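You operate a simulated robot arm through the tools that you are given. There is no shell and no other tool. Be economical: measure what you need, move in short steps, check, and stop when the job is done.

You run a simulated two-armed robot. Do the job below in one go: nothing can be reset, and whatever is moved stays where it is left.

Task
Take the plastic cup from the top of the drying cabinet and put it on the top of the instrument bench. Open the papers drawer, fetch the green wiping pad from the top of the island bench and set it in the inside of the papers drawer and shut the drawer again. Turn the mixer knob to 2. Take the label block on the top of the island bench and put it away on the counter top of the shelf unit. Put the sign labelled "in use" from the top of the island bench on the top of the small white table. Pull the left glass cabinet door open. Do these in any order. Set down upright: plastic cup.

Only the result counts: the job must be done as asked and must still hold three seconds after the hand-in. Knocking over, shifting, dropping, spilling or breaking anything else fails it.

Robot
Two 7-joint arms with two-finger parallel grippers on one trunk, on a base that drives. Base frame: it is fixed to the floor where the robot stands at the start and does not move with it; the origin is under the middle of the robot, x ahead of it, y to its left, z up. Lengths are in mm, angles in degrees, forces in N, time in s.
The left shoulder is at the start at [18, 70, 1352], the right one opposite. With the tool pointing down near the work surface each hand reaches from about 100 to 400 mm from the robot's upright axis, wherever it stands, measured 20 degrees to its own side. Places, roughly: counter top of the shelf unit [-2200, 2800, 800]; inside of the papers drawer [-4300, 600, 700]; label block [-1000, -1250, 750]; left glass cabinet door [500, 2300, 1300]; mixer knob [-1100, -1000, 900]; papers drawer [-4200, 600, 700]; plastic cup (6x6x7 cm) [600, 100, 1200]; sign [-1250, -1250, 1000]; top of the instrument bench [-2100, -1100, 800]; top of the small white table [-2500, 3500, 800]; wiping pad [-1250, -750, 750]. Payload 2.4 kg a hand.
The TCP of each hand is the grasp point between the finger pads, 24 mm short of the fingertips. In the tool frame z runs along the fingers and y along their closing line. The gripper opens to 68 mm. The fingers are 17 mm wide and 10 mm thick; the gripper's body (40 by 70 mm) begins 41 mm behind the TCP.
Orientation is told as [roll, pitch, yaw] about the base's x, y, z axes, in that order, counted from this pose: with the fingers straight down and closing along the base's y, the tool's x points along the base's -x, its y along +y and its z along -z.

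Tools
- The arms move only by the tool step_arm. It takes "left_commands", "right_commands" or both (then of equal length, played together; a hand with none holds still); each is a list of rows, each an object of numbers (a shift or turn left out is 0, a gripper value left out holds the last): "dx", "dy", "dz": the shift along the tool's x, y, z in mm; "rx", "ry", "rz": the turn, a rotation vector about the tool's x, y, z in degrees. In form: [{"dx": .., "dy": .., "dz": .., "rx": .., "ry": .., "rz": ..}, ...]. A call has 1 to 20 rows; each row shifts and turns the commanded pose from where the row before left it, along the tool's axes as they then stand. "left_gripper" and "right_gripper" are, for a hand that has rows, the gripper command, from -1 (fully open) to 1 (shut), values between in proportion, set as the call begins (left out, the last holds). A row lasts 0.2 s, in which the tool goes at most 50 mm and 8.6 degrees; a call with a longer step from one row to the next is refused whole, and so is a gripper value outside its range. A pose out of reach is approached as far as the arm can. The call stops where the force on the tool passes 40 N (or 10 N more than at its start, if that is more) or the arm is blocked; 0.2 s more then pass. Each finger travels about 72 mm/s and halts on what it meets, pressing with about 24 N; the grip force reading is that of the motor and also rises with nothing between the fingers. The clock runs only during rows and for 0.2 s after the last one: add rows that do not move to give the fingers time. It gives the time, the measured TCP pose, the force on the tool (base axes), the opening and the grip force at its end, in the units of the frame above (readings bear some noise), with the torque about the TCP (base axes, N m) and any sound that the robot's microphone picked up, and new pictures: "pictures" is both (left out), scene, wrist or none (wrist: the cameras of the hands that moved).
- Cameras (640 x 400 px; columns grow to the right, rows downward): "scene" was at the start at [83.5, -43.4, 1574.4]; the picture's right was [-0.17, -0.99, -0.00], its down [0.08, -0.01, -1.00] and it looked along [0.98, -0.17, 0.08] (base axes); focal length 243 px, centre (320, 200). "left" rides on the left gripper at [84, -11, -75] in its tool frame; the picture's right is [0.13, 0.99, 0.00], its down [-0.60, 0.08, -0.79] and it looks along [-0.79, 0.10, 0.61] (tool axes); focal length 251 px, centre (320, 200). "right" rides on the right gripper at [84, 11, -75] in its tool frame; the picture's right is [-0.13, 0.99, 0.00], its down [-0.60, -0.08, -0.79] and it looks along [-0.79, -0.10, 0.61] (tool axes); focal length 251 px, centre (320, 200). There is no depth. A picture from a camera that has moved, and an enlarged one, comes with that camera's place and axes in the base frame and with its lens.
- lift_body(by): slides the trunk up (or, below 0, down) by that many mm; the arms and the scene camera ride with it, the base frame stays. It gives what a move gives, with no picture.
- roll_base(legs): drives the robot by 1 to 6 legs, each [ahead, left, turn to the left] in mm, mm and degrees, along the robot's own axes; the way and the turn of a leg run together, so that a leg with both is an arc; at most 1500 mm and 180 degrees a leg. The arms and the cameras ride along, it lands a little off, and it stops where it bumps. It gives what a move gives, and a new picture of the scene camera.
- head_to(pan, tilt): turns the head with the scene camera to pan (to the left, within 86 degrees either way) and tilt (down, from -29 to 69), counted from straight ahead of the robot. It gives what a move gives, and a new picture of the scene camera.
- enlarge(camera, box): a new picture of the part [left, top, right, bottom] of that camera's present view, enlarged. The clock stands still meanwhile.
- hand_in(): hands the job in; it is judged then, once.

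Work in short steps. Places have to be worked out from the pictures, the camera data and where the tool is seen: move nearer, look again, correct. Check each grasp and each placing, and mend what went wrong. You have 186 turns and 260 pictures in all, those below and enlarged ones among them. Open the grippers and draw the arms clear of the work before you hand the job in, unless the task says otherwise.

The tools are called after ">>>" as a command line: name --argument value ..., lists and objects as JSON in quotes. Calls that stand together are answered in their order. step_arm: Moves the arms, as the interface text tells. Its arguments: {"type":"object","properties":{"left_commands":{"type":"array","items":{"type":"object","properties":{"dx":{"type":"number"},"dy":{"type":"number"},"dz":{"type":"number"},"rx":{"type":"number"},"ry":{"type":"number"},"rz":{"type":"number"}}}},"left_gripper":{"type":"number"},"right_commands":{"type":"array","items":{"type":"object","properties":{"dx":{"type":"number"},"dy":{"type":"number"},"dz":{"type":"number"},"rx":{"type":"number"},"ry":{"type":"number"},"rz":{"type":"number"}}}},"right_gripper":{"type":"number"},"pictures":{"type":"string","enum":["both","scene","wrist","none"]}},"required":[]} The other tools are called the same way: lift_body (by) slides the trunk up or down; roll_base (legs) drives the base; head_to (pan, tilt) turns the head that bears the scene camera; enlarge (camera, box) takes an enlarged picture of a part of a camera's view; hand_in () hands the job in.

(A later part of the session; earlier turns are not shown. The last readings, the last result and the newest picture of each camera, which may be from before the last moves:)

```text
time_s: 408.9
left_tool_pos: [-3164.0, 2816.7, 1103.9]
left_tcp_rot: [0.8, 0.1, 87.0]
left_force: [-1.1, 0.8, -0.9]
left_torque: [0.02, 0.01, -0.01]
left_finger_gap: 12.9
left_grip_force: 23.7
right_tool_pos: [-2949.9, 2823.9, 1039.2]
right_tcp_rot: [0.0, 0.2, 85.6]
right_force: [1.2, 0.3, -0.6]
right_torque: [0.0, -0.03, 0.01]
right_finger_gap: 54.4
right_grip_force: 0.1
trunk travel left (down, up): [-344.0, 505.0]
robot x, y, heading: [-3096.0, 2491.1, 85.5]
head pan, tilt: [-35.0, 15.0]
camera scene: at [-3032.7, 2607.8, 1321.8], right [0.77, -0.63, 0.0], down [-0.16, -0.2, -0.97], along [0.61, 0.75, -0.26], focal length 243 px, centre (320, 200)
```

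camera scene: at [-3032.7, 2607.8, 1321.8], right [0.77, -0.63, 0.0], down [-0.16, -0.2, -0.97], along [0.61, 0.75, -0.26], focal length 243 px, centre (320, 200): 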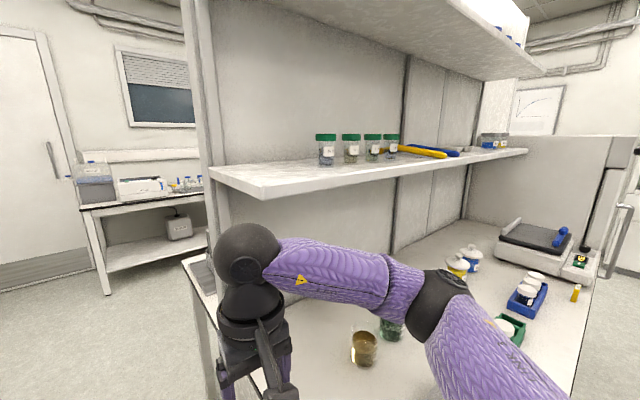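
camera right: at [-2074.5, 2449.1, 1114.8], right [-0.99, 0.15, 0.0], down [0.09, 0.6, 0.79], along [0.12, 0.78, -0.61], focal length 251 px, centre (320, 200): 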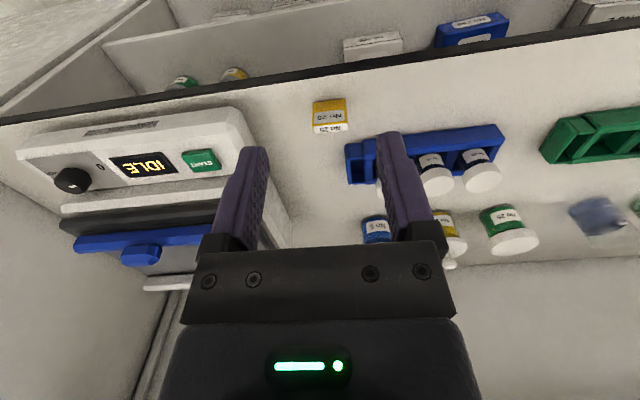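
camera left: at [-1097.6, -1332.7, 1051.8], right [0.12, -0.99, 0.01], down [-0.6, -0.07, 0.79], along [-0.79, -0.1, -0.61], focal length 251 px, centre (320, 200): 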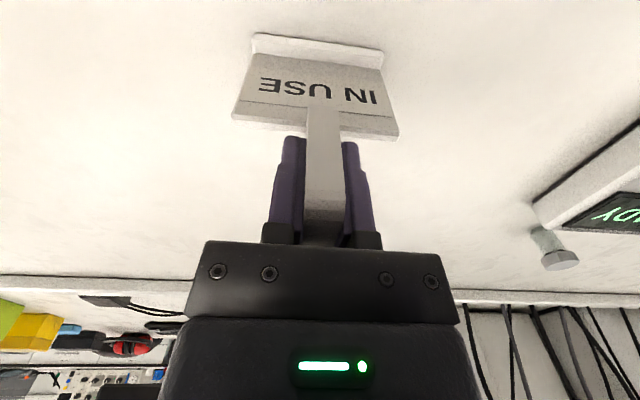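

Blocked – maybe an elbow touched something. I back off 120 mm and look both ways.

>>> roll_base --legs '[[-150, 0, 0]]'

>>> head_to --pan 45 --tilt 40

>>> head_to --pan -40 --tilt 40

```text
time_s: 410.2
left_tool_pos: [-3176.5, 2666.8, 1104.1]
left_tcp_rot: [0.7, 0.0, 87.3]
left_force: [-0.3, 0.2, -1.1]
left_torque: [0.04, -0.01, 0.0]
left_finger_gap: 13.3
left_grip_force: 24.1
right_tool_pos: [-2960.5, 2674.4, 1039.0]
right_tcp_rot: [0.1, 0.1, 85.8]
right_force: [-0.9, -0.4, 0.7]
right_torque: [0.02, -0.01, 0.0]
right_finger_gap: 54.4
right_grip_force: 0.0
trunk travel left (down, up): [-344.0, 505.0]
robot x, y, heading: [-3108.0, 2345.7, 85.9]
head pan, tilt: [-35.0, 15.0]
camera scene: at [-3044.2, 2457.5, 1321.9], right [0.78, -0.63, 0.0], down [-0.16, -0.2, -0.97], along [0.61, 0.75, -0.26], focal length 243 px, centre (320, 200)
```

scene: 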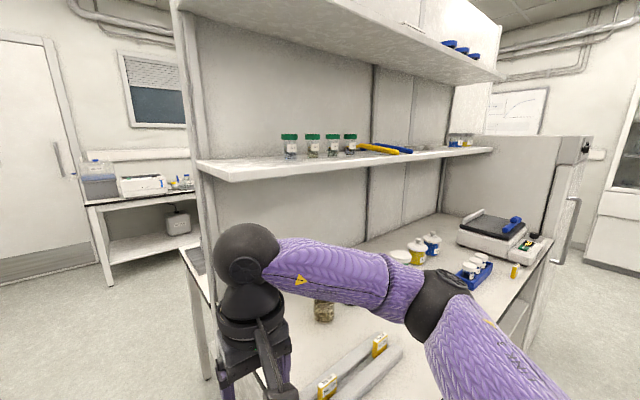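

```text
time_s: 411.8
left_tool_pos: [-3175.2, 2667.0, 1103.4]
left_tcp_rot: [0.8, 0.0, 87.4]
left_force: [-0.5, -0.8, -0.7]
left_torque: [0.01, 0.03, 0.01]
left_finger_gap: 13.1
left_grip_force: 24.2
right_tool_pos: [-2961.1, 2675.1, 1039.8]
right_tcp_rot: [0.2, 0.2, 85.8]
right_force: [0.8, 0.1, 1.2]
right_torque: [0.02, -0.03, 0.02]
right_finger_gap: 54.4
right_grip_force: 0.2
trunk travel left (down, up): [-344.0, 505.0]
robot x, y, heading: [-3105.4, 2345.4, 85.8]
head pan, tilt: [45.0, 40.0]
camera scene: at [-3158.7, 2450.0, 1282.3], right [0.76, 0.65, 0.0], down [0.42, -0.49, -0.77], along [-0.5, 0.58, -0.64], focal length 243 px, centre (320, 200)
```

scene: 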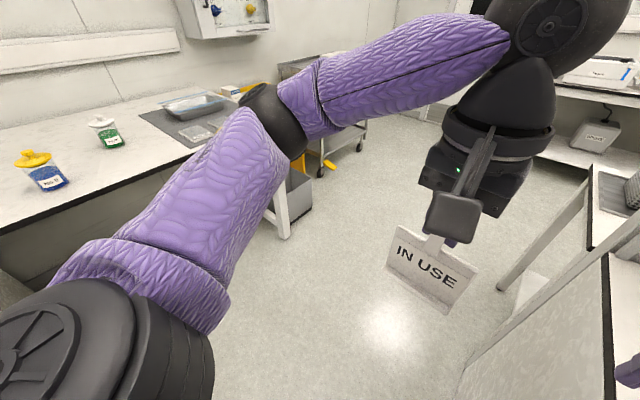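

```text
time_s: 413.4
left_tool_pos: [-3175.6, 2668.0, 1103.3]
left_tcp_rot: [0.7, 0.0, 87.3]
left_force: [0.5, 0.2, -0.5]
left_torque: [0.0, 0.0, 0.02]
left_finger_gap: 13.2
left_grip_force: 24.2
right_tool_pos: [-2961.0, 2674.8, 1039.5]
right_tcp_rot: [0.1, 0.2, 85.8]
right_force: [0.2, -0.3, 0.6]
right_torque: [0.0, -0.03, -0.01]
right_finger_gap: 54.5
right_grip_force: 0.0
trunk travel left (down, up): [-344.0, 505.0]
robot x, y, heading: [-3104.7, 2346.3, 85.7]
head pan, tilt: [-40.0, 40.0]
camera scene: at [-3044.0, 2446.7, 1282.3], right [0.72, -0.7, 0.0], down [-0.45, -0.46, -0.77], along [0.53, 0.55, -0.64], focal length 243 px, centre (320, 200)
```

scene: 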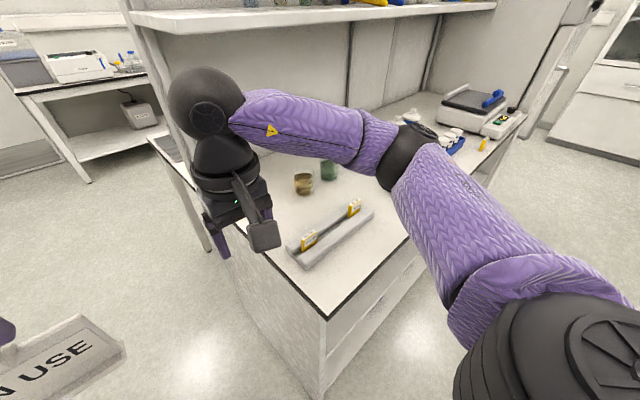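

The base bumped the shelf's corner at (-2903, 2582). The small white table stands behind the shelf, its left corner near (-2906, 3200–3550). I shift left, go north along x ≈ -3380, and turn to face it.

>>> roll_base --legs '[[-100, 270, 0], [0, 0, 4.3], [1150, 0, 0]]'

>>> head_to --pan -60 --tilt 25

```text
time_s: 421.2
left_tool_pos: [-3465.7, 3716.2, 1103.7]
left_tcp_rot: [0.7, 0.0, 90.7]
left_force: [-0.6, -0.3, -1.2]
left_torque: [-0.02, 0.0, -0.01]
left_finger_gap: 13.1
left_grip_force: 23.0
right_tool_pos: [-3253.4, 3737.6, 1037.7]
right_tcp_rot: [0.1, 0.2, 89.3]
right_force: [0.6, -0.6, -0.1]
right_torque: [0.0, 0.03, 0.02]
right_finger_gap: 54.4
right_grip_force: 0.1
trunk travel left (down, up): [-344.0, 505.0]
robot x, y, heading: [-3379.0, 3400.1, 89.3]
head pan, tilt: [-40.0, 40.0]
camera scene: at [-3321.8, 3504.6, 1282.2], right [0.76, -0.65, 0.0], down [-0.42, -0.49, -0.77], along [0.5, 0.58, -0.64], focal length 243 px, centre (320, 200)
```

scene: 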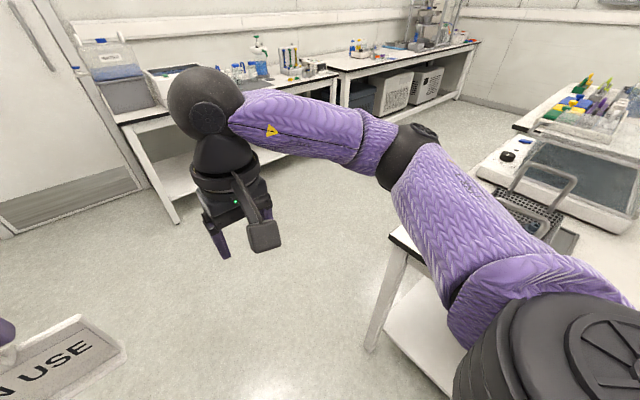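

```text
time_s: 422.0
left_tool_pos: [-3466.3, 3716.7, 1103.7]
left_tcp_rot: [0.8, 0.0, 90.8]
left_force: [0.2, 0.3, -0.3]
left_torque: [0.0, -0.04, 0.01]
left_finger_gap: 13.1
left_grip_force: 23.9
right_tool_pos: [-3252.2, 3737.1, 1038.7]
right_tcp_rot: [0.2, 0.2, 89.3]
right_force: [1.4, -0.3, 0.4]
right_torque: [0.02, 0.01, -0.01]
right_finger_gap: 54.3
right_grip_force: 0.1
trunk travel left (down, up): [-344.0, 505.0]
robot x, y, heading: [-3379.9, 3400.1, 89.2]
head pan, tilt: [-60.0, 25.0]
camera scene: at [-3296.9, 3485.2, 1305.5], right [0.49, -0.87, 0.0], down [-0.37, -0.21, -0.91], along [0.79, 0.44, -0.42], focal length 243 px, centre (320, 200)
```

scene: 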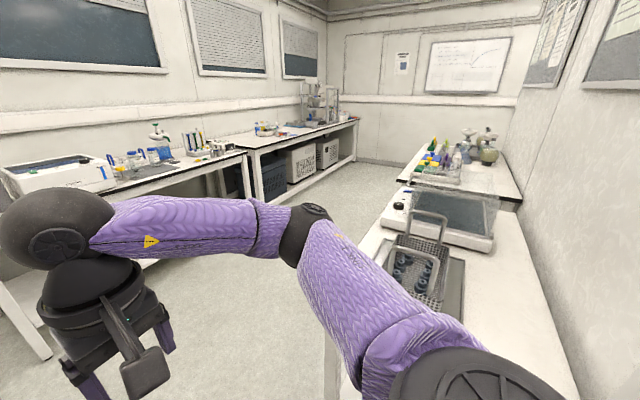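

The table behind the shelf has its front-left corner near (-2900, 3710), with a basket from x ≈ -2700 on. A free strip remains at x -2890..-2720. I turn to face it.

>>> roll_base --legs '[[0, 0, -89.2]]'

>>> head_to --pan 0 --tilt 35

```text
time_s: 426.2
left_tool_pos: [-3061.4, 3492.0, 1104.5]
left_tcp_rot: [0.7, 0.1, 1.5]
left_force: [0.4, 0.2, -1.2]
left_torque: [-0.01, 0.0, 0.0]
left_finger_gap: 13.0
left_grip_force: 23.5
right_tool_pos: [-3038.2, 3277.9, 1038.1]
right_tcp_rot: [0.0, 0.2, 0.0]
right_force: [-0.3, -1.2, -0.5]
right_torque: [0.01, 0.02, 0.01]
right_finger_gap: 54.4
right_grip_force: 0.0
trunk travel left (down, up): [-344.0, 505.0]
robot x, y, heading: [-3377.9, 3400.1, 0.0]
head pan, tilt: [-60.0, 25.0]
camera scene: at [-3291.1, 3319.8, 1305.6], right [-0.87, -0.5, 0.0], down [-0.21, 0.37, -0.91], along [0.45, -0.78, -0.42], focal length 243 px, centre (320, 200)
```

scene: 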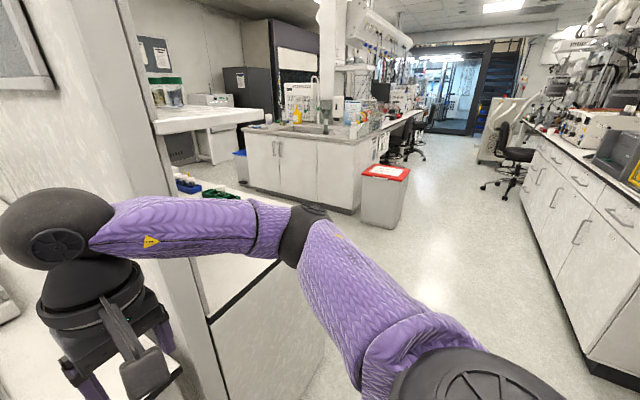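

```text
time_s: 427.5
left_tool_pos: [-3061.6, 3491.1, 1104.1]
left_tcp_rot: [0.8, 0.0, 1.5]
left_force: [-0.1, -0.1, -1.2]
left_torque: [0.01, 0.0, 0.0]
left_finger_gap: 13.1
left_grip_force: 24.6
right_tool_pos: [-3037.9, 3278.2, 1040.0]
right_tcp_rot: [0.1, 0.2, -0.1]
right_force: [-0.9, -0.5, -0.3]
right_torque: [0.02, -0.04, 0.03]
right_finger_gap: 54.2
right_grip_force: 0.0
trunk travel left (down, up): [-344.0, 505.0]
robot x, y, heading: [-3375.2, 3398.2, -0.2]
head pan, tilt: [0.0, 35.0]
camera scene: at [-3249.2, 3399.6, 1289.8], right [0.0, -1.0, 0.0], down [-0.57, 0.0, -0.82], along [0.82, 0.0, -0.57], focal length 243 px, centre (320, 200)
```

scene: 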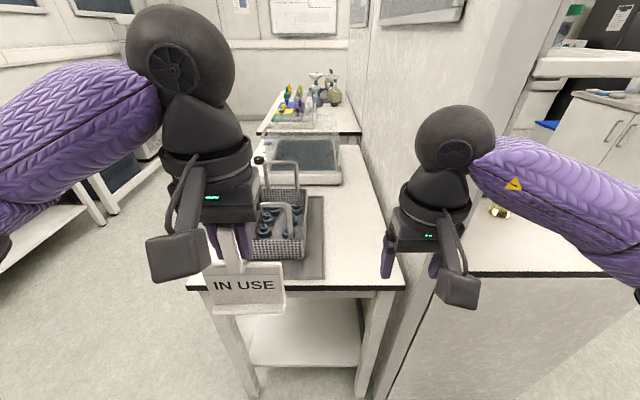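

The free part of the table top is right of the tray (y ≈ 3230–3370); I target (-2815, 3290). I retract the right hand, shift base right 70 and ahead 130, then bring the sign over.

>>> step_arm --right_commands '[{"dx": 40, "dz": -10}, {"dx": 40, "dz": -10}, {"dx": 30, "dz": -10}]' --pictures "none"

>>> roll_base --legs '[[125, -70, 0]]'

>>> step_arm --left_commands '[{"dx": -30, "dy": -34}, {"dx": -30, "dy": -34}, {"dx": -28, "dy": -34}, {"dx": -28, "dy": -33}, {}]'

```text
time_s: 428.3
left_tool_pos: [-3061.3, 3491.5, 1103.5]
left_tcp_rot: [0.7, 0.0, 1.5]
left_force: [0.1, -0.5, -0.6]
left_torque: [-0.01, 0.01, 0.03]
left_finger_gap: 13.1
left_grip_force: 24.3
right_tool_pos: [-3148.9, 3277.2, 1068.1]
right_tcp_rot: [0.2, 0.1, 0.0]
right_force: [-0.2, -1.2, -0.2]
right_torque: [0.01, 0.01, 0.01]
right_finger_gap: 54.4
right_grip_force: 0.1
trunk travel left (down, up): [-344.0, 505.0]
robot x, y, heading: [-3379.6, 3399.4, 0.1]
head pan, tilt: [0.0, 35.0]
```

```text
time_s: 429.7
left_tool_pos: [-2933.7, 3419.7, 1103.4]
left_tcp_rot: [0.7, -0.1, 1.5]
left_force: [-0.3, -0.1, -0.7]
left_torque: [-0.01, 0.01, 0.02]
left_finger_gap: 13.1
left_grip_force: 24.2
right_tool_pos: [-3020.0, 3207.3, 1067.8]
right_tcp_rot: [0.3, 0.1, -0.1]
right_force: [-0.1, -0.3, 0.3]
right_torque: [-0.01, -0.02, 0.0]
right_finger_gap: 54.3
right_grip_force: 0.0
trunk travel left (down, up): [-344.0, 505.0]
robot x, y, heading: [-3246.5, 3330.6, 0.0]
head pan, tilt: [0.0, 35.0]
camera scene: at [-3121.4, 3328.7, 1289.7], right [0.0, -1.0, 0.0], down [-0.57, 0.0, -0.82], along [0.82, 0.0, -0.57], focal length 243 px, centre (320, 200)
```

scene: 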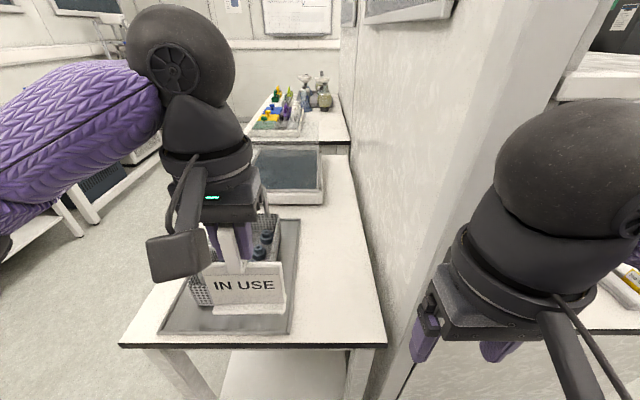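

```text
time_s: 430.9
left_tool_pos: [-2816.4, 3290.2, 1103.7]
left_tcp_rot: [0.8, 0.0, 1.4]
left_force: [0.0, 0.3, -1.3]
left_torque: [0.03, 0.03, -0.01]
left_finger_gap: 12.9
left_grip_force: 24.0
left hand out of reach, approached as far as the arm can: row 4
right_tool_pos: [-3020.3, 3207.2, 1067.6]
right_tcp_rot: [0.2, 0.2, -0.2]
right_force: [-0.5, 0.1, -0.1]
right_torque: [0.0, 0.0, 0.0]
right_finger_gap: 54.5
right_grip_force: 0.0
trunk travel left (down, up): [-344.0, 505.0]
robot x, y, heading: [-3250.1, 3326.8, -0.2]
head pan, tilt: [0.0, 35.0]
camera scene: at [-3121.8, 3328.8, 1289.8], right [0.0, -1.0, 0.0], down [-0.57, 0.0, -0.82], along [0.82, 0.0, -0.57], focal length 243 px, centre (320, 200)
camera left: at [-2899.3, 3276.8, 1179.7], right [-0.15, 0.99, 0.01], down [0.6, 0.08, 0.8], along [0.78, 0.13, -0.61], focal length 251 px, centre (320, 200)
```

scene: 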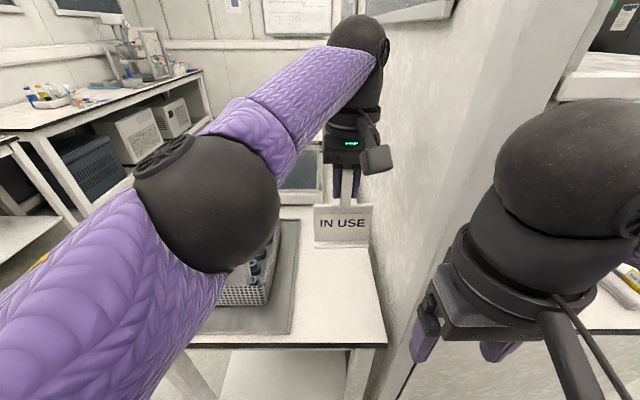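
left: 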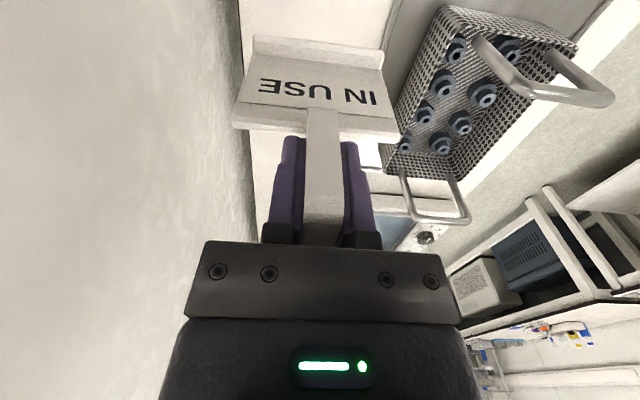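

The sign hovers over the free strip. I lower 150 mm and check.

>>> step_arm --left_commands '[{"dz": 40}, {"dz": 40}, {"dz": 40}, {"dz": 30}, {}]'

```text
time_s: 432.1
left_tool_pos: [-2816.1, 3290.1, 951.7]
left_tcp_rot: [0.7, 0.0, 1.3]
left_force: [-0.8, 0.4, -1.2]
left_torque: [-0.06, -0.01, -0.02]
left_finger_gap: 13.3
left_grip_force: 23.2
right_tool_pos: [-3020.7, 3207.3, 1067.9]
right_tcp_rot: [0.2, 0.2, -0.1]
right_force: [-0.6, -0.9, -0.1]
right_torque: [0.01, -0.03, 0.02]
right_finger_gap: 54.7
right_grip_force: 0.1
trunk travel left (down, up): [-344.0, 505.0]
robot x, y, heading: [-3251.4, 3329.8, -0.2]
head pan, tilt: [0.0, 35.0]
camera scene: at [-3121.8, 3328.9, 1289.8], right [0.0, -1.0, 0.0], down [-0.57, 0.0, -0.82], along [0.82, 0.0, -0.57], focal length 243 px, centre (320, 200)
camera left: at [-2899.7, 3277.9, 1028.2], right [-0.15, 0.99, 0.01], down [0.6, 0.08, 0.79], along [0.78, 0.13, -0.61], focal length 251 px, centre (320, 200)
```

scene: 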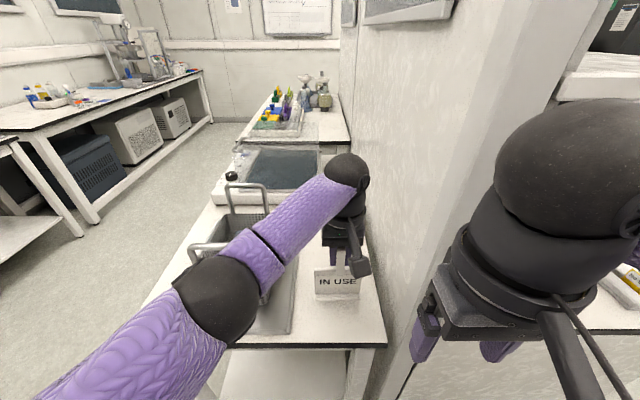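
left: 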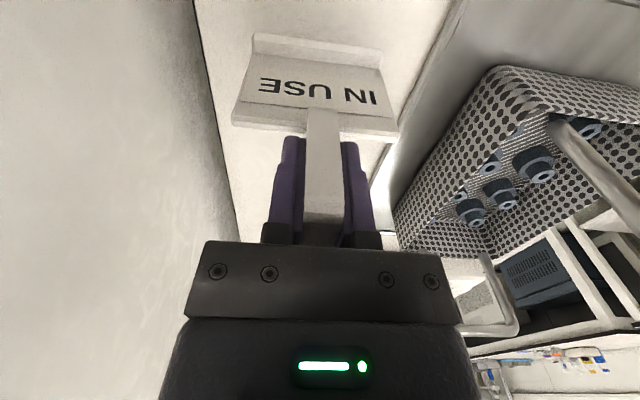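

The elbow is getting close to the basket. I raise the trunk so that the elbow stays high, move the base 50 mm nearer, and then lower the hand again.

>>> lift_body --by 150

>>> roll_base --legs '[[60, 0, 0]]'

>>> step_arm --left_commands '[{"dx": 30}, {"dx": 28}, {"dz": 40}, {"dz": 40}, {"dz": 40}, {"dz": 20}, {}]'

```text
time_s: 433.8
left_tool_pos: [-2817.2, 3292.6, 1103.7]
left_tcp_rot: [0.7, 0.0, 1.4]
left_force: [0.2, 0.7, -0.9]
left_torque: [-0.01, 0.02, 0.04]
left_finger_gap: 13.3
left_grip_force: 23.5
right_tool_pos: [-3020.8, 3207.0, 1217.7]
right_tcp_rot: [0.1, 0.3, -0.1]
right_force: [-0.1, 0.2, -0.9]
right_torque: [0.01, -0.05, 0.02]
right_finger_gap: 54.4
right_grip_force: 0.1
trunk travel left (down, up): [-494.0, 355.0]
robot x, y, heading: [-3246.7, 3329.3, -0.2]
head pan, tilt: [0.0, 35.0]
```

```text
time_s: 434.8
left_tool_pos: [-2755.0, 3292.1, 1102.3]
left_tcp_rot: [0.8, 0.1, 1.4]
left_force: [0.4, -1.1, 0.0]
left_torque: [0.01, 0.01, -0.05]
left_finger_gap: 13.1
left_grip_force: 24.1
right_tool_pos: [-2958.2, 3206.6, 1218.5]
right_tcp_rot: [0.2, 0.2, -0.1]
right_force: [0.3, -0.6, -0.6]
right_torque: [0.0, 0.04, -0.01]
right_finger_gap: 54.6
right_grip_force: 0.0
trunk travel left (down, up): [-494.0, 355.0]
robot x, y, heading: [-3186.3, 3327.0, 0.1]
head pan, tilt: [0.0, 35.0]
camera scene: at [-3079.4, 3328.9, 1440.6], right [0.0, -1.0, 0.0], down [-0.57, 0.0, -0.82], along [0.82, 0.0, -0.57], focal length 243 px, centre (320, 200)
```

scene: 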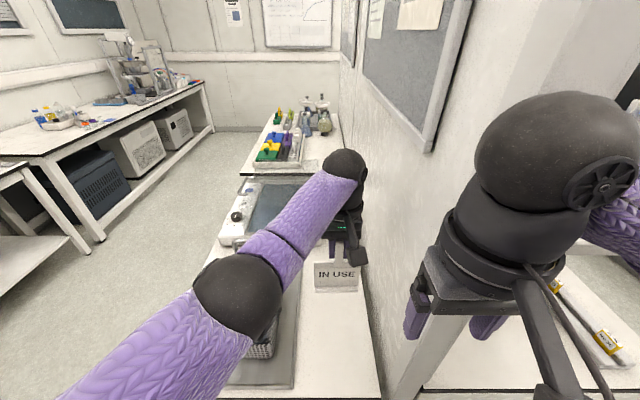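

```text
time_s: 436.4
left_tool_pos: [-2815.0, 3293.2, 962.6]
left_tcp_rot: [0.8, 0.1, 1.4]
left_force: [-0.6, 1.0, -0.5]
left_torque: [0.01, 0.01, 0.0]
left_finger_gap: 13.1
left_grip_force: 24.5
right_tool_pos: [-2960.2, 3207.1, 1218.2]
right_tcp_rot: [0.2, 0.2, 0.0]
right_force: [0.3, 0.0, 0.4]
right_torque: [0.0, 0.0, 0.03]
right_finger_gap: 54.4
right_grip_force: 0.1
trunk travel left (down, up): [-494.0, 355.0]
robot x, y, heading: [-3190.7, 3328.1, 0.0]
head pan, tilt: [0.0, 35.0]
camera scene: at [-3080.7, 3329.0, 1440.8], right [0.0, -1.0, 0.0], down [-0.57, 0.0, -0.82], along [0.82, 0.0, -0.57], focal length 243 px, centre (320, 200)
camera left: at [-2897.8, 3279.8, 1038.5], right [-0.15, 0.99, 0.01], down [0.6, 0.08, 0.79], along [0.78, 0.13, -0.61], focal length 251 px, centre (320, 200)
```

scene: 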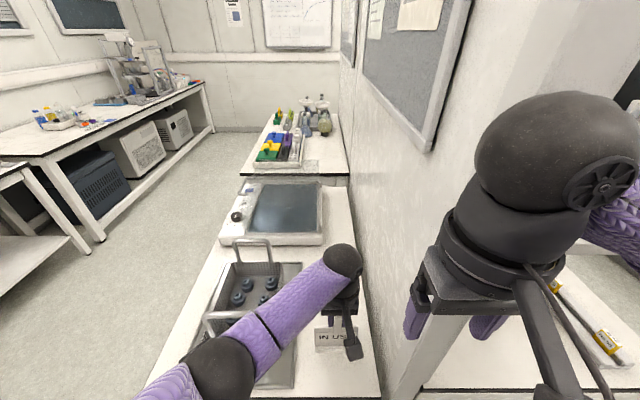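
left: 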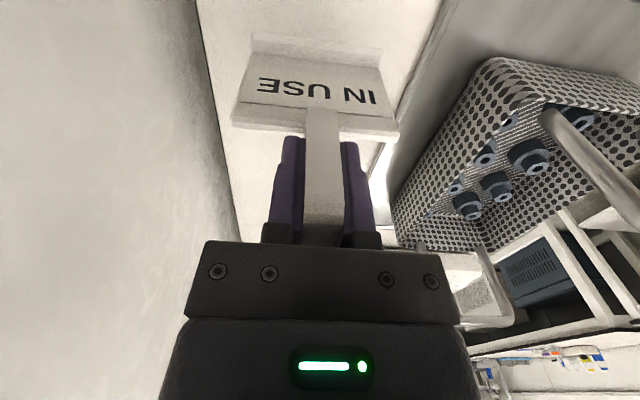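

The forearm stays in front of the basket. Continue lowering gently to contact.

>>> step_arm --left_commands '[{"dz": 15}, {"dz": 10}, {"dz": 6}, {"dz": 5}, {}]' --pictures "wrist"

```text
time_s: 437.6
left_tool_pos: [-2816.4, 3294.3, 924.6]
left_tcp_rot: [0.7, 0.0, 1.4]
left_force: [0.4, 1.4, -1.1]
left_torque: [0.0, 0.01, 0.0]
left_finger_gap: 13.2
left_grip_force: 24.5
right_tool_pos: [-2959.7, 3206.5, 1217.5]
right_tcp_rot: [0.2, 0.2, -0.1]
right_force: [0.4, -0.2, 1.0]
right_torque: [0.01, 0.02, 0.0]
right_finger_gap: 54.3
right_grip_force: 0.1
trunk travel left (down, up): [-494.0, 355.0]
robot x, y, heading: [-3188.1, 3328.6, -0.0]
head pan, tilt: [0.0, 35.0]
camera left: at [-2898.7, 3280.3, 1002.0], right [-0.15, 0.99, 0.01], down [0.6, 0.08, 0.79], along [0.78, 0.13, -0.61], focal length 251 px, centre (320, 200)
```

left: 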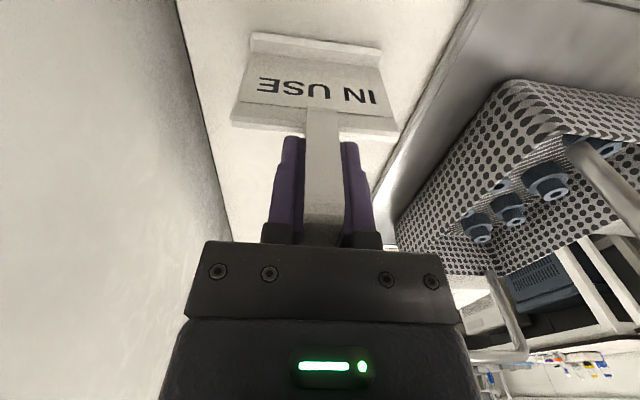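

>>> step_arm --left_commands '[{"dz": 5}, {"dz": 5}, {"dz": 5}, {"dz": 4}, {}]' --pictures "wrist"

```text
time_s: 438.4
left_tool_pos: [-2815.0, 3293.1, 915.9]
left_tcp_rot: [0.4, -0.4, 1.3]
left_force: [-5.1, 2.7, 21.0]
left_torque: [-0.22, 0.41, -0.16]
left_finger_gap: 4.7
left_grip_force: 23.8
right_tool_pos: [-2961.2, 3207.5, 1219.0]
right_tcp_rot: [0.2, 0.1, -0.1]
right_force: [0.0, -0.2, -0.2]
right_torque: [0.0, -0.01, -0.01]
right_finger_gap: 54.4
right_grip_force: 0.1
trunk travel left (down, up): [-494.0, 355.0]
robot x, y, heading: [-3187.2, 3325.9, -0.2]
head pan, tilt: [0.0, 35.0]
stopped in row 4 (left hand): the force on the tool passed its limit at 46 N (the readings are from after the stop); the commanded pose is now the measured one
camera left: at [-2898.2, 3279.7, 990.8], right [-0.15, 0.99, 0.01], down [0.6, 0.09, 0.8], along [0.79, 0.13, -0.6], focal length 251 px, centre (320, 200)
```

left: 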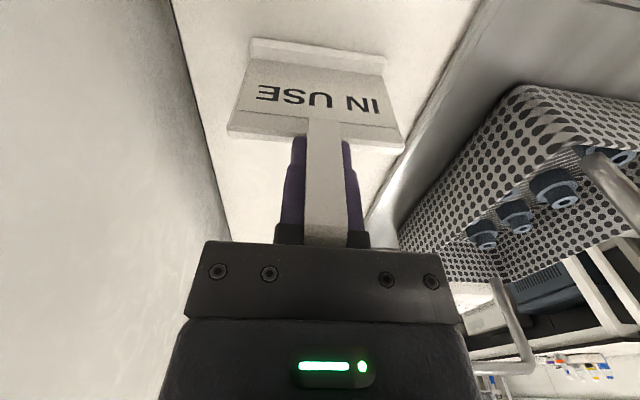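

The sign touched the table and slipped slightly in the grip. It stands; I open fully and see.

>>> step_arm --left_commands '[{}, {}, {}]' --left_gripper -1 --pictures "wrist"

```text
time_s: 439.2
left_tool_pos: [-2815.0, 3293.2, 915.3]
left_tcp_rot: [0.4, -0.4, 1.4]
left_force: [1.4, 6.1, 30.1]
left_torque: [-0.8, -0.02, 0.05]
left_finger_gap: 63.3
left_grip_force: 0.1
right_tool_pos: [-2961.2, 3208.0, 1217.8]
right_tcp_rot: [0.2, 0.1, 0.0]
right_force: [0.5, 0.2, 0.1]
right_torque: [-0.01, -0.01, -0.02]
right_finger_gap: 54.3
right_grip_force: 0.1
trunk travel left (down, up): [-494.0, 355.0]
robot x, y, heading: [-3187.0, 3330.2, -0.4]
head pan, tilt: [0.0, 35.0]
camera left: at [-2898.4, 3280.3, 990.4], right [-0.15, 0.99, 0.01], down [0.6, 0.09, 0.8], along [0.79, 0.13, -0.6], focal length 251 px, centre (320, 200)
```

left: 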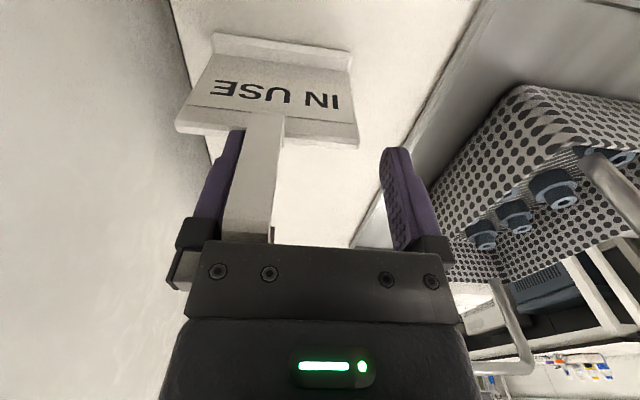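

The hand's underside presses on the hook and dragged it sideways. I rise 8 mm to relieve it and look.

>>> step_arm --left_commands '[{"dz": -4}, {"dz": -4}, {}]' --pictures "wrist"

>>> enlarge --camera "scene" --box '[280, 230, 400, 400]'

```text
time_s: 440.0
left_tool_pos: [-2815.6, 3292.6, 922.1]
left_tcp_rot: [0.5, 0.0, 1.4]
left_force: [-0.5, -0.8, 0.7]
left_torque: [-0.03, -0.02, -0.02]
left_finger_gap: 67.9
left_grip_force: 0.0
right_tool_pos: [-2959.7, 3206.9, 1218.0]
right_tcp_rot: [0.2, 0.1, -0.1]
right_force: [-0.1, -0.4, 1.0]
right_torque: [-0.01, -0.01, 0.01]
right_finger_gap: 54.7
right_grip_force: 0.0
trunk travel left (down, up): [-494.0, 355.0]
robot x, y, heading: [-3191.0, 3328.6, 0.0]
head pan, tilt: [0.0, 35.0]
camera left: at [-2897.7, 3279.5, 997.2], right [-0.15, 0.99, 0.01], down [0.6, 0.09, 0.79], along [0.78, 0.13, -0.61], focal length 251 px, centre (320, 200)
```

left: 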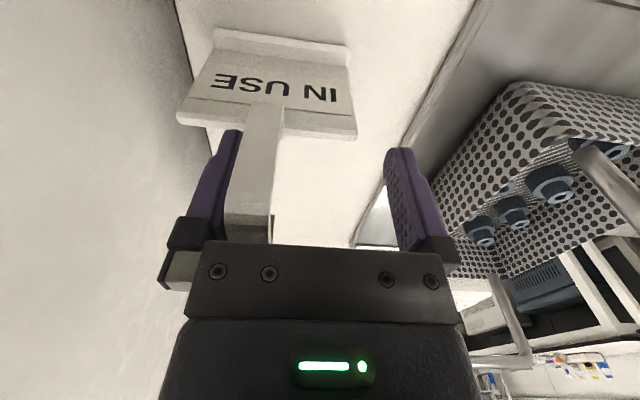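

```text
2.35 times, centred on (340, 315) of scene
camera zoom: at [-3080.7, 3328.8, 1440.7], right [0.0, -1.0, 0.0], down [-0.57, 0.0, -0.82], along [0.82, 0.0, -0.57], focal length 572 px, centre (273, -71)
```

zoom: 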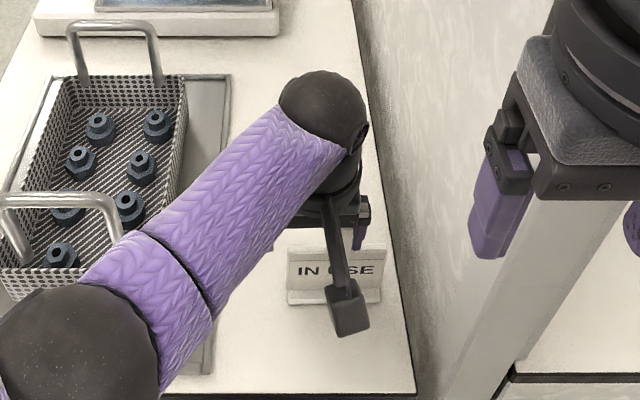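

The sign stands on the table, its stem just beside the right-hand finger. I shift the hand 6 mm toward that side to free it, then rise.

>>> step_arm --left_commands '[{"dy": -6}, {"dz": -10}, {}]' --pictures "wrist"

```text
time_s: 440.8
left_tool_pos: [-2814.5, 3287.7, 931.9]
left_tcp_rot: [0.4, -0.2, 1.4]
left_force: [0.0, -0.9, -0.8]
left_torque: [-0.04, -0.01, -0.01]
left_finger_gap: 68.2
left_grip_force: 0.1
right_tool_pos: [-2959.1, 3206.2, 1218.9]
right_tcp_rot: [0.3, 0.2, -0.1]
right_force: [-0.7, -0.3, 0.5]
right_torque: [0.01, 0.01, -0.02]
right_finger_gap: 54.3
right_grip_force: 0.0
trunk travel left (down, up): [-494.0, 355.0]
robot x, y, heading: [-3190.2, 3331.7, 0.1]
head pan, tilt: [0.0, 35.0]
camera left: at [-2898.2, 3274.0, 1007.1], right [-0.15, 0.99, 0.01], down [0.6, 0.09, 0.8], along [0.79, 0.13, -0.61], focal length 251 px, centre (320, 200)
```

left: 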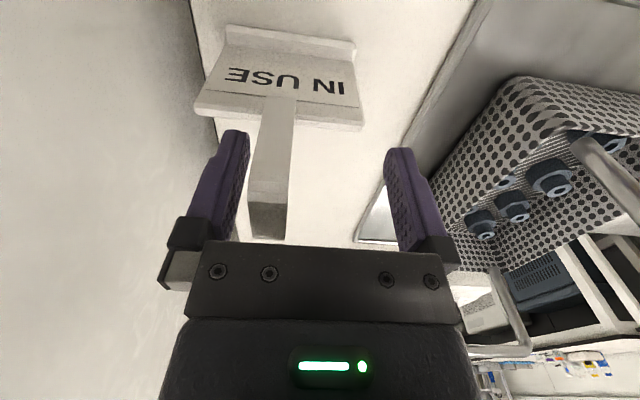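

Free of contact. Rise further and check.

>>> step_arm --left_commands '[{"dz": -25}, {"dz": -40}, {"dz": -40}, {"dz": -40}, {}]'

```text
time_s: 442.0
left_tool_pos: [-2815.3, 3285.3, 1078.7]
left_tcp_rot: [0.5, -0.2, 1.4]
left_force: [-0.6, -0.4, -0.1]
left_torque: [0.04, -0.07, -0.04]
left_finger_gap: 68.1
left_grip_force: 0.0
right_tool_pos: [-2960.5, 3207.6, 1218.6]
right_tcp_rot: [0.3, 0.3, -0.2]
right_force: [0.0, -0.8, -0.7]
right_torque: [0.02, -0.01, 0.03]
right_finger_gap: 54.3
right_grip_force: 0.2
trunk travel left (down, up): [-494.0, 355.0]
robot x, y, heading: [-3189.9, 3327.9, 0.2]
head pan, tilt: [0.0, 35.0]
camera scene: at [-3080.7, 3328.9, 1440.8], right [0.0, -1.0, 0.0], down [-0.57, 0.0, -0.82], along [0.82, 0.0, -0.57], focal length 243 px, centre (320, 200)
camera left: at [-2898.1, 3271.3, 1154.9], right [-0.15, 0.99, 0.01], down [0.6, 0.09, 0.8], along [0.79, 0.13, -0.61], focal length 251 px, centre (320, 200)
```

scene: 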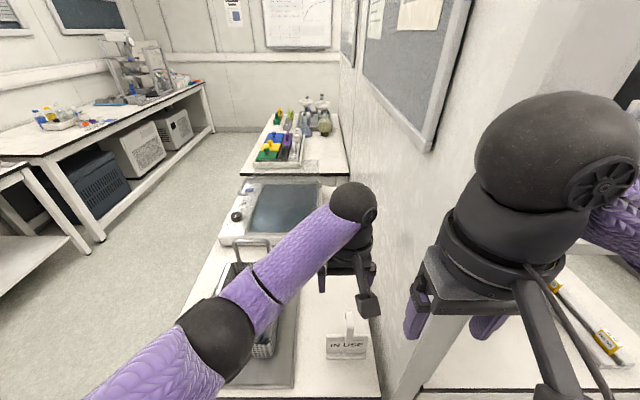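
left: 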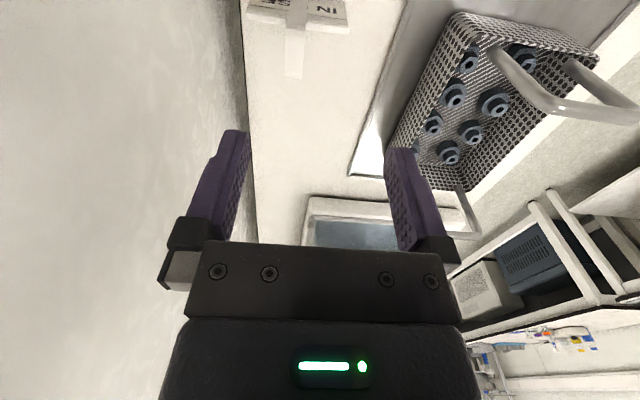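

The sign stands on the table. Now I retract, back off, and return toward the east wall for the glass cabinet.

>>> step_arm --left_commands '[{"dx": 30}, {"dx": 30, "dy": 20}, {"dy": 30}]' --pictures "none"

>>> roll_base --legs '[[-260, 0, 0], [0, 0, -90], [1500, 0, 0], [60, 0, 0], [0, 0, 90]]'

```text
time_s: 442.8
left_tool_pos: [-2876.8, 3332.9, 1078.0]
left_tcp_rot: [0.4, -0.2, 1.4]
left_force: [-0.1, 0.6, 1.0]
left_torque: [-0.03, 0.01, 0.02]
left_finger_gap: 67.7
left_grip_force: 0.1
right_tool_pos: [-2959.7, 3207.7, 1218.6]
right_tcp_rot: [0.0, 0.1, -0.1]
right_force: [1.1, 0.1, 0.4]
right_torque: [0.03, 0.0, -0.04]
right_finger_gap: 54.5
right_grip_force: 0.0
trunk travel left (down, up): [-494.0, 355.0]
robot x, y, heading: [-3189.9, 3326.0, -0.1]
head pan, tilt: [0.0, 35.0]
```

```text
time_s: 460.0
left_tool_pos: [-3136.9, 1771.2, 1078.5]
left_tcp_rot: [0.5, -0.2, 1.5]
left_force: [0.6, -0.4, 0.3]
left_torque: [-0.01, -0.05, -0.03]
left_finger_gap: 67.8
left_grip_force: 0.1
right_tool_pos: [-3220.7, 1644.4, 1219.4]
right_tcp_rot: [0.2, 0.2, -0.2]
right_force: [-0.5, 0.0, 0.2]
right_torque: [0.02, 0.0, 0.0]
right_finger_gap: 54.5
right_grip_force: 0.1
trunk travel left (down, up): [-494.0, 355.0]
robot x, y, heading: [-3451.5, 1766.4, -0.0]
head pan, tilt: [0.0, 35.0]
camera scene: at [-3341.6, 1766.2, 1440.8], right [0.0, -1.0, 0.0], down [-0.57, 0.0, -0.82], along [0.82, 0.0, -0.57], focal length 243 px, centre (320, 200)
```

scene: 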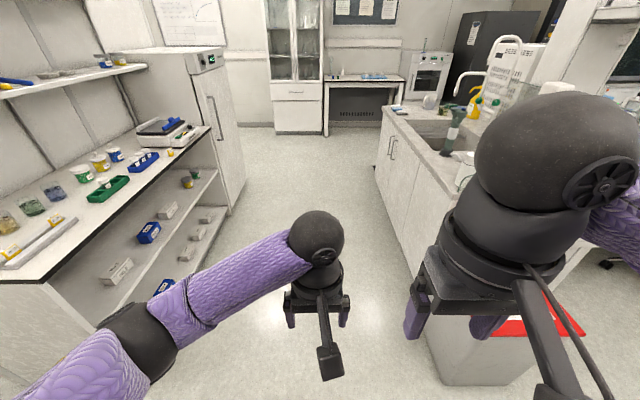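

Drive east along the corridor.

>>> roll_base --legs '[[1500, 0, 0], [1300, 0, 0]]'

>>> head_to --pan 25 --tilt 10

```text
time_s: 473.5
left_tool_pos: [-347.0, 1758.5, 1077.6]
left_tcp_rot: [0.5, -0.2, 1.5]
left_force: [0.4, 0.3, 0.2]
left_torque: [-0.02, -0.01, -0.02]
left_finger_gap: 68.0
left_grip_force: 0.1
right_tool_pos: [-430.3, 1632.7, 1217.3]
right_tcp_rot: [0.2, 0.2, 0.0]
right_force: [0.2, 0.1, -0.6]
right_torque: [-0.04, -0.04, 0.02]
right_finger_gap: 54.3
right_grip_force: 0.0
trunk travel left (down, up): [-494.0, 355.0]
robot x, y, heading: [-660.9, 1754.1, 0.3]
head pan, tilt: [0.0, 35.0]
camera scene: at [-551.3, 1754.3, 1440.8], right [0.0, -1.0, 0.0], down [-0.57, 0.0, -0.82], along [0.82, 0.0, -0.57], focal length 243 px, centre (320, 200)
```

scene: 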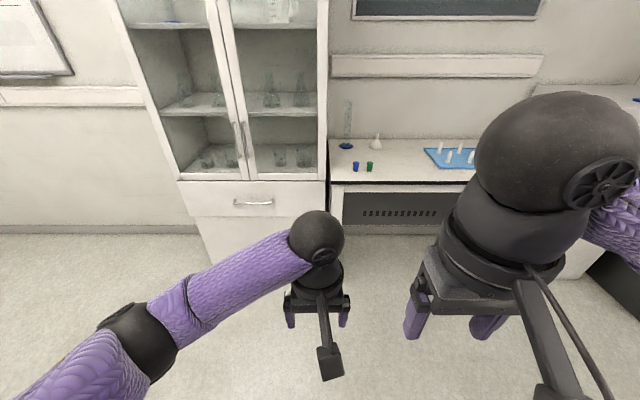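

```text
time_s: 474.4
left_tool_pos: [-346.9, 1757.6, 1077.6]
left_tcp_rot: [0.5, -0.3, 1.7]
left_force: [-0.3, 0.1, 0.2]
left_torque: [0.0, 0.01, -0.02]
left_finger_gap: 68.3
left_grip_force: 0.0
right_tool_pos: [-429.7, 1631.8, 1218.4]
right_tcp_rot: [0.2, 0.1, 0.0]
right_force: [-0.4, -0.8, 0.3]
right_torque: [0.05, -0.01, -0.02]
right_finger_gap: 54.5
right_grip_force: 0.0
trunk travel left (down, up): [-494.0, 355.0]
robot x, y, heading: [-661.0, 1756.0, -0.0]
head pan, tilt: [25.0, 10.0]
camera scene: at [-555.4, 1793.5, 1480.8], right [0.42, -0.91, 0.0], down [-0.16, -0.07, -0.98], along [0.89, 0.42, -0.17], focal length 243 px, centre (320, 200)
```

scene: 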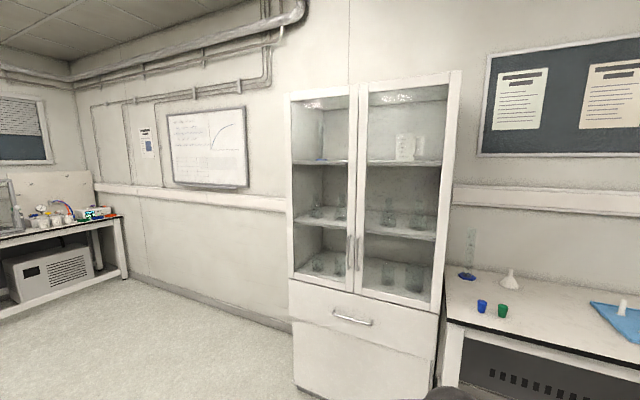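

>>> enlarge --camera "scene" --box '[280, 200, 450, 306]'

```text
3.76 times, centred on (365, 253) of scene
camera zoom: at [-555.4, 1793.5, 1480.8], right [0.42, -0.91, 0.0], down [-0.16, -0.07, -0.98], along [0.89, 0.42, -0.17], focal length 916 px, centre (151, 0)
```

zoom: 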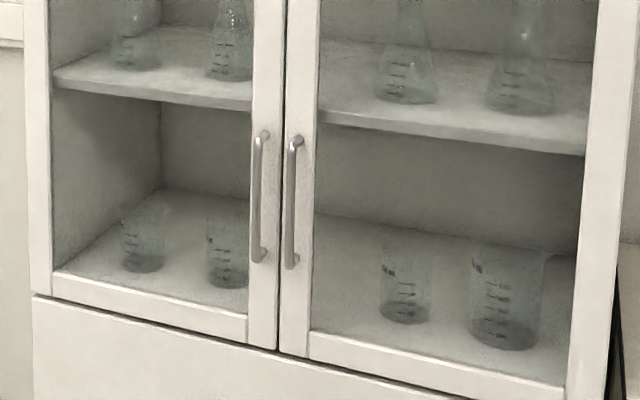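

Two glass doors with vertical bar handles at the middle; the left door's bar is about (480, 2125, 1040), hinge at y ≈ 2456. I lower the trunk and turn the left hand to point forward, closing horizontally.

>>> lift_body --by -200

>>> step_arm --left_commands '[{"dy": 40, "dz": -25}, {"dy": 40, "dz": -25}, {"dy": 30, "dz": -35}, {"dz": -40}, {"dx": 20}, {"dx": 20}, {}]' --pictures "none"

>>> step_arm --left_commands '[{"ry": -8}, {"ry": -8}, {"ry": -8}, {"ry": -8}, {"ry": -8}, {"ry": -8}, {"ry": -8}, {"ry": -8}, {"ry": -8}, {"ry": -8}, {"ry": -8}, {"ry": -2}]'

```text
time_s: 476.5
left_tool_pos: [-348.2, 1759.0, 876.6]
left_tcp_rot: [0.6, -0.3, 1.5]
left_force: [0.3, -0.6, -0.9]
left_torque: [-0.01, -0.02, -0.02]
left_finger_gap: 67.9
left_grip_force: 0.1
right_tool_pos: [-431.4, 1632.8, 1018.4]
right_tcp_rot: [0.2, 0.1, 0.0]
right_force: [-0.6, 0.3, 1.0]
right_torque: [0.0, 0.02, 0.04]
right_finger_gap: 54.3
right_grip_force: 0.1
trunk travel left (down, up): [-294.0, 555.0]
robot x, y, heading: [-660.9, 1751.0, -0.2]
head pan, tilt: [25.0, 10.0]
```

```text
time_s: 478.1
left_tool_pos: [-390.3, 1867.1, 1003.7]
left_tcp_rot: [0.4, -0.2, 1.7]
left_force: [-0.2, 0.4, 0.3]
left_torque: [-0.02, 0.01, -0.05]
left_finger_gap: 67.9
left_grip_force: 0.0
right_tool_pos: [-430.5, 1632.1, 1018.9]
right_tcp_rot: [0.3, 0.2, 0.0]
right_force: [0.0, -0.3, 0.2]
right_torque: [-0.01, 0.01, 0.0]
right_finger_gap: 54.6
right_grip_force: 0.2
trunk travel left (down, up): [-294.0, 555.0]
robot x, y, heading: [-659.9, 1751.9, 0.4]
head pan, tilt: [25.0, 10.0]
```

```text
time_s: 480.7
left_tool_pos: [-285.6, 1816.0, 1040.6]
left_tcp_rot: [112.0, -89.5, -110.4]
left_force: [0.3, -0.2, -0.3]
left_torque: [0.01, -0.02, -0.01]
left_finger_gap: 67.9
left_grip_force: 0.1
left hand out of reach, approached as far as the arm can: row 3, 4, 5, 6, 7, 8, 9, 10
right_tool_pos: [-430.5, 1632.3, 1018.8]
right_tcp_rot: [0.1, 0.2, 0.0]
right_force: [-0.1, -0.4, 0.5]
right_torque: [0.0, 0.0, -0.02]
right_finger_gap: 54.4
right_grip_force: 0.1
trunk travel left (down, up): [-294.0, 555.0]
robot x, y, heading: [-663.0, 1753.0, -0.1]
head pan, tilt: [25.0, 10.0]
camera scene: at [-526.4, 1793.8, 1279.4], right [0.42, -0.91, 0.0], down [-0.16, -0.07, -0.98], along [0.89, 0.42, -0.17], focal length 243 px, centre (320, 200)
camera left: at [-359.8, 1804.6, 957.9], right [-0.03, 0.99, -0.12], down [-0.8, 0.05, 0.6], along [0.6, 0.11, 0.79], focal length 251 px, centre (320, 200)
```

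scene: 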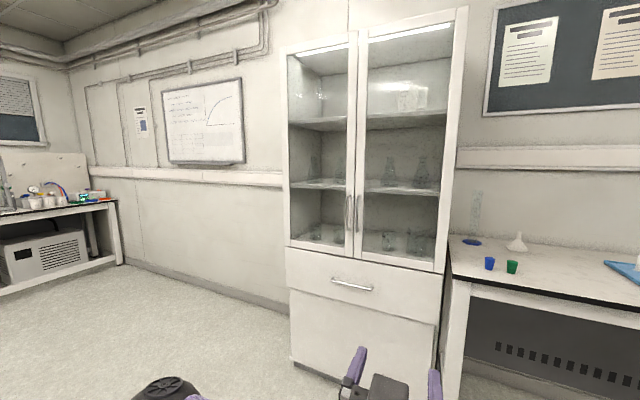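
left: 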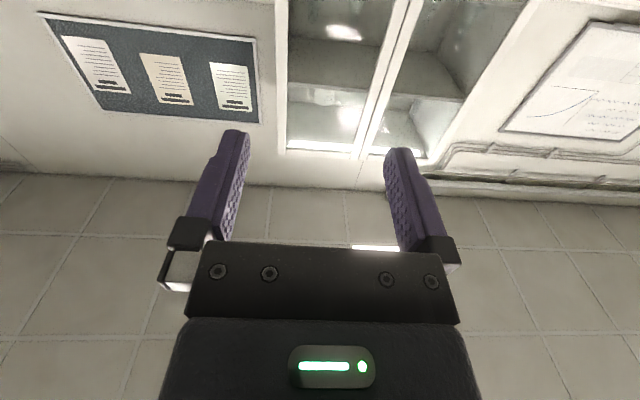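

Triangulating gives the bar at about (529, 2148, 1027). I drive to about (0, 2085) and look from the wrist.

>>> roll_base --legs '[[650, 332, 0]]'

>>> head_to --pan 0 --tilt 25

```text
time_s: 484.7
left_tool_pos: [365.4, 2148.5, 1041.0]
left_tcp_rot: [107.8, -89.4, -106.1]
left_force: [0.9, -0.2, 0.6]
left_torque: [0.01, 0.0, 0.0]
left_finger_gap: 68.0
left_grip_force: 0.1
right_tool_pos: [221.7, 1965.9, 1019.6]
right_tcp_rot: [0.2, 0.2, 0.2]
right_force: [-0.1, 0.5, 0.0]
right_torque: [0.06, 0.02, 0.0]
right_finger_gap: 54.2
right_grip_force: 0.1
trunk travel left (down, up): [-294.0, 555.0]
robot x, y, heading: [-11.6, 2083.4, 0.2]
head pan, tilt: [25.0, 10.0]
camera scene: at [124.9, 2126.4, 1279.4], right [0.43, -0.9, 0.0], down [-0.16, -0.07, -0.98], along [0.89, 0.42, -0.17], focal length 243 px, centre (320, 200)
```

scene: 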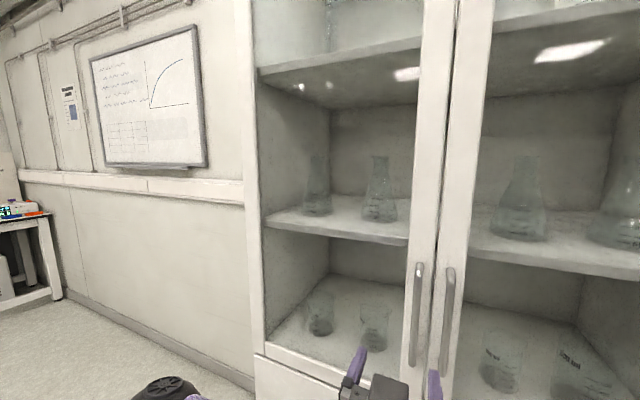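

```text
time_s: 485.6
left_tool_pos: [365.3, 2148.9, 1041.0]
left_tcp_rot: [108.3, -89.5, -106.5]
left_force: [-0.1, -0.9, 0.3]
left_torque: [0.0, -0.01, -0.04]
left_finger_gap: 68.0
left_grip_force: 0.0
right_tool_pos: [221.6, 1966.3, 1016.8]
right_tcp_rot: [0.2, 0.2, 0.2]
right_force: [-0.7, 0.0, -0.5]
right_torque: [-0.02, 0.04, 0.02]
right_finger_gap: 54.5
right_grip_force: 0.1
trunk travel left (down, up): [-294.0, 555.0]
robot x, y, heading: [-7.0, 2081.0, 0.1]
head pan, tilt: [0.0, 25.0]
camera scene: at [132.9, 2087.2, 1255.1], right [0.01, -1.0, 0.0], down [-0.42, 0.0, -0.91], along [0.91, 0.01, -0.42], focal length 243 px, centre (320, 200)
```

scene: 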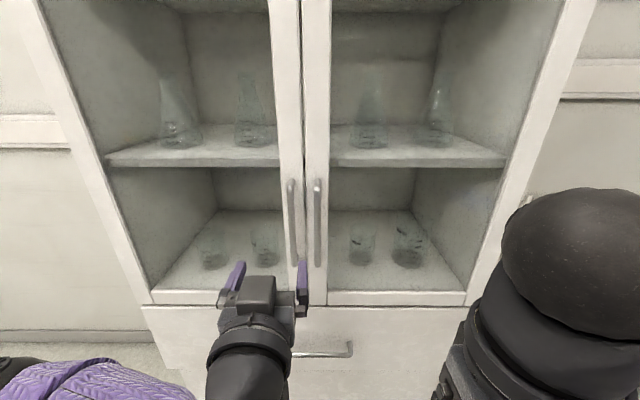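

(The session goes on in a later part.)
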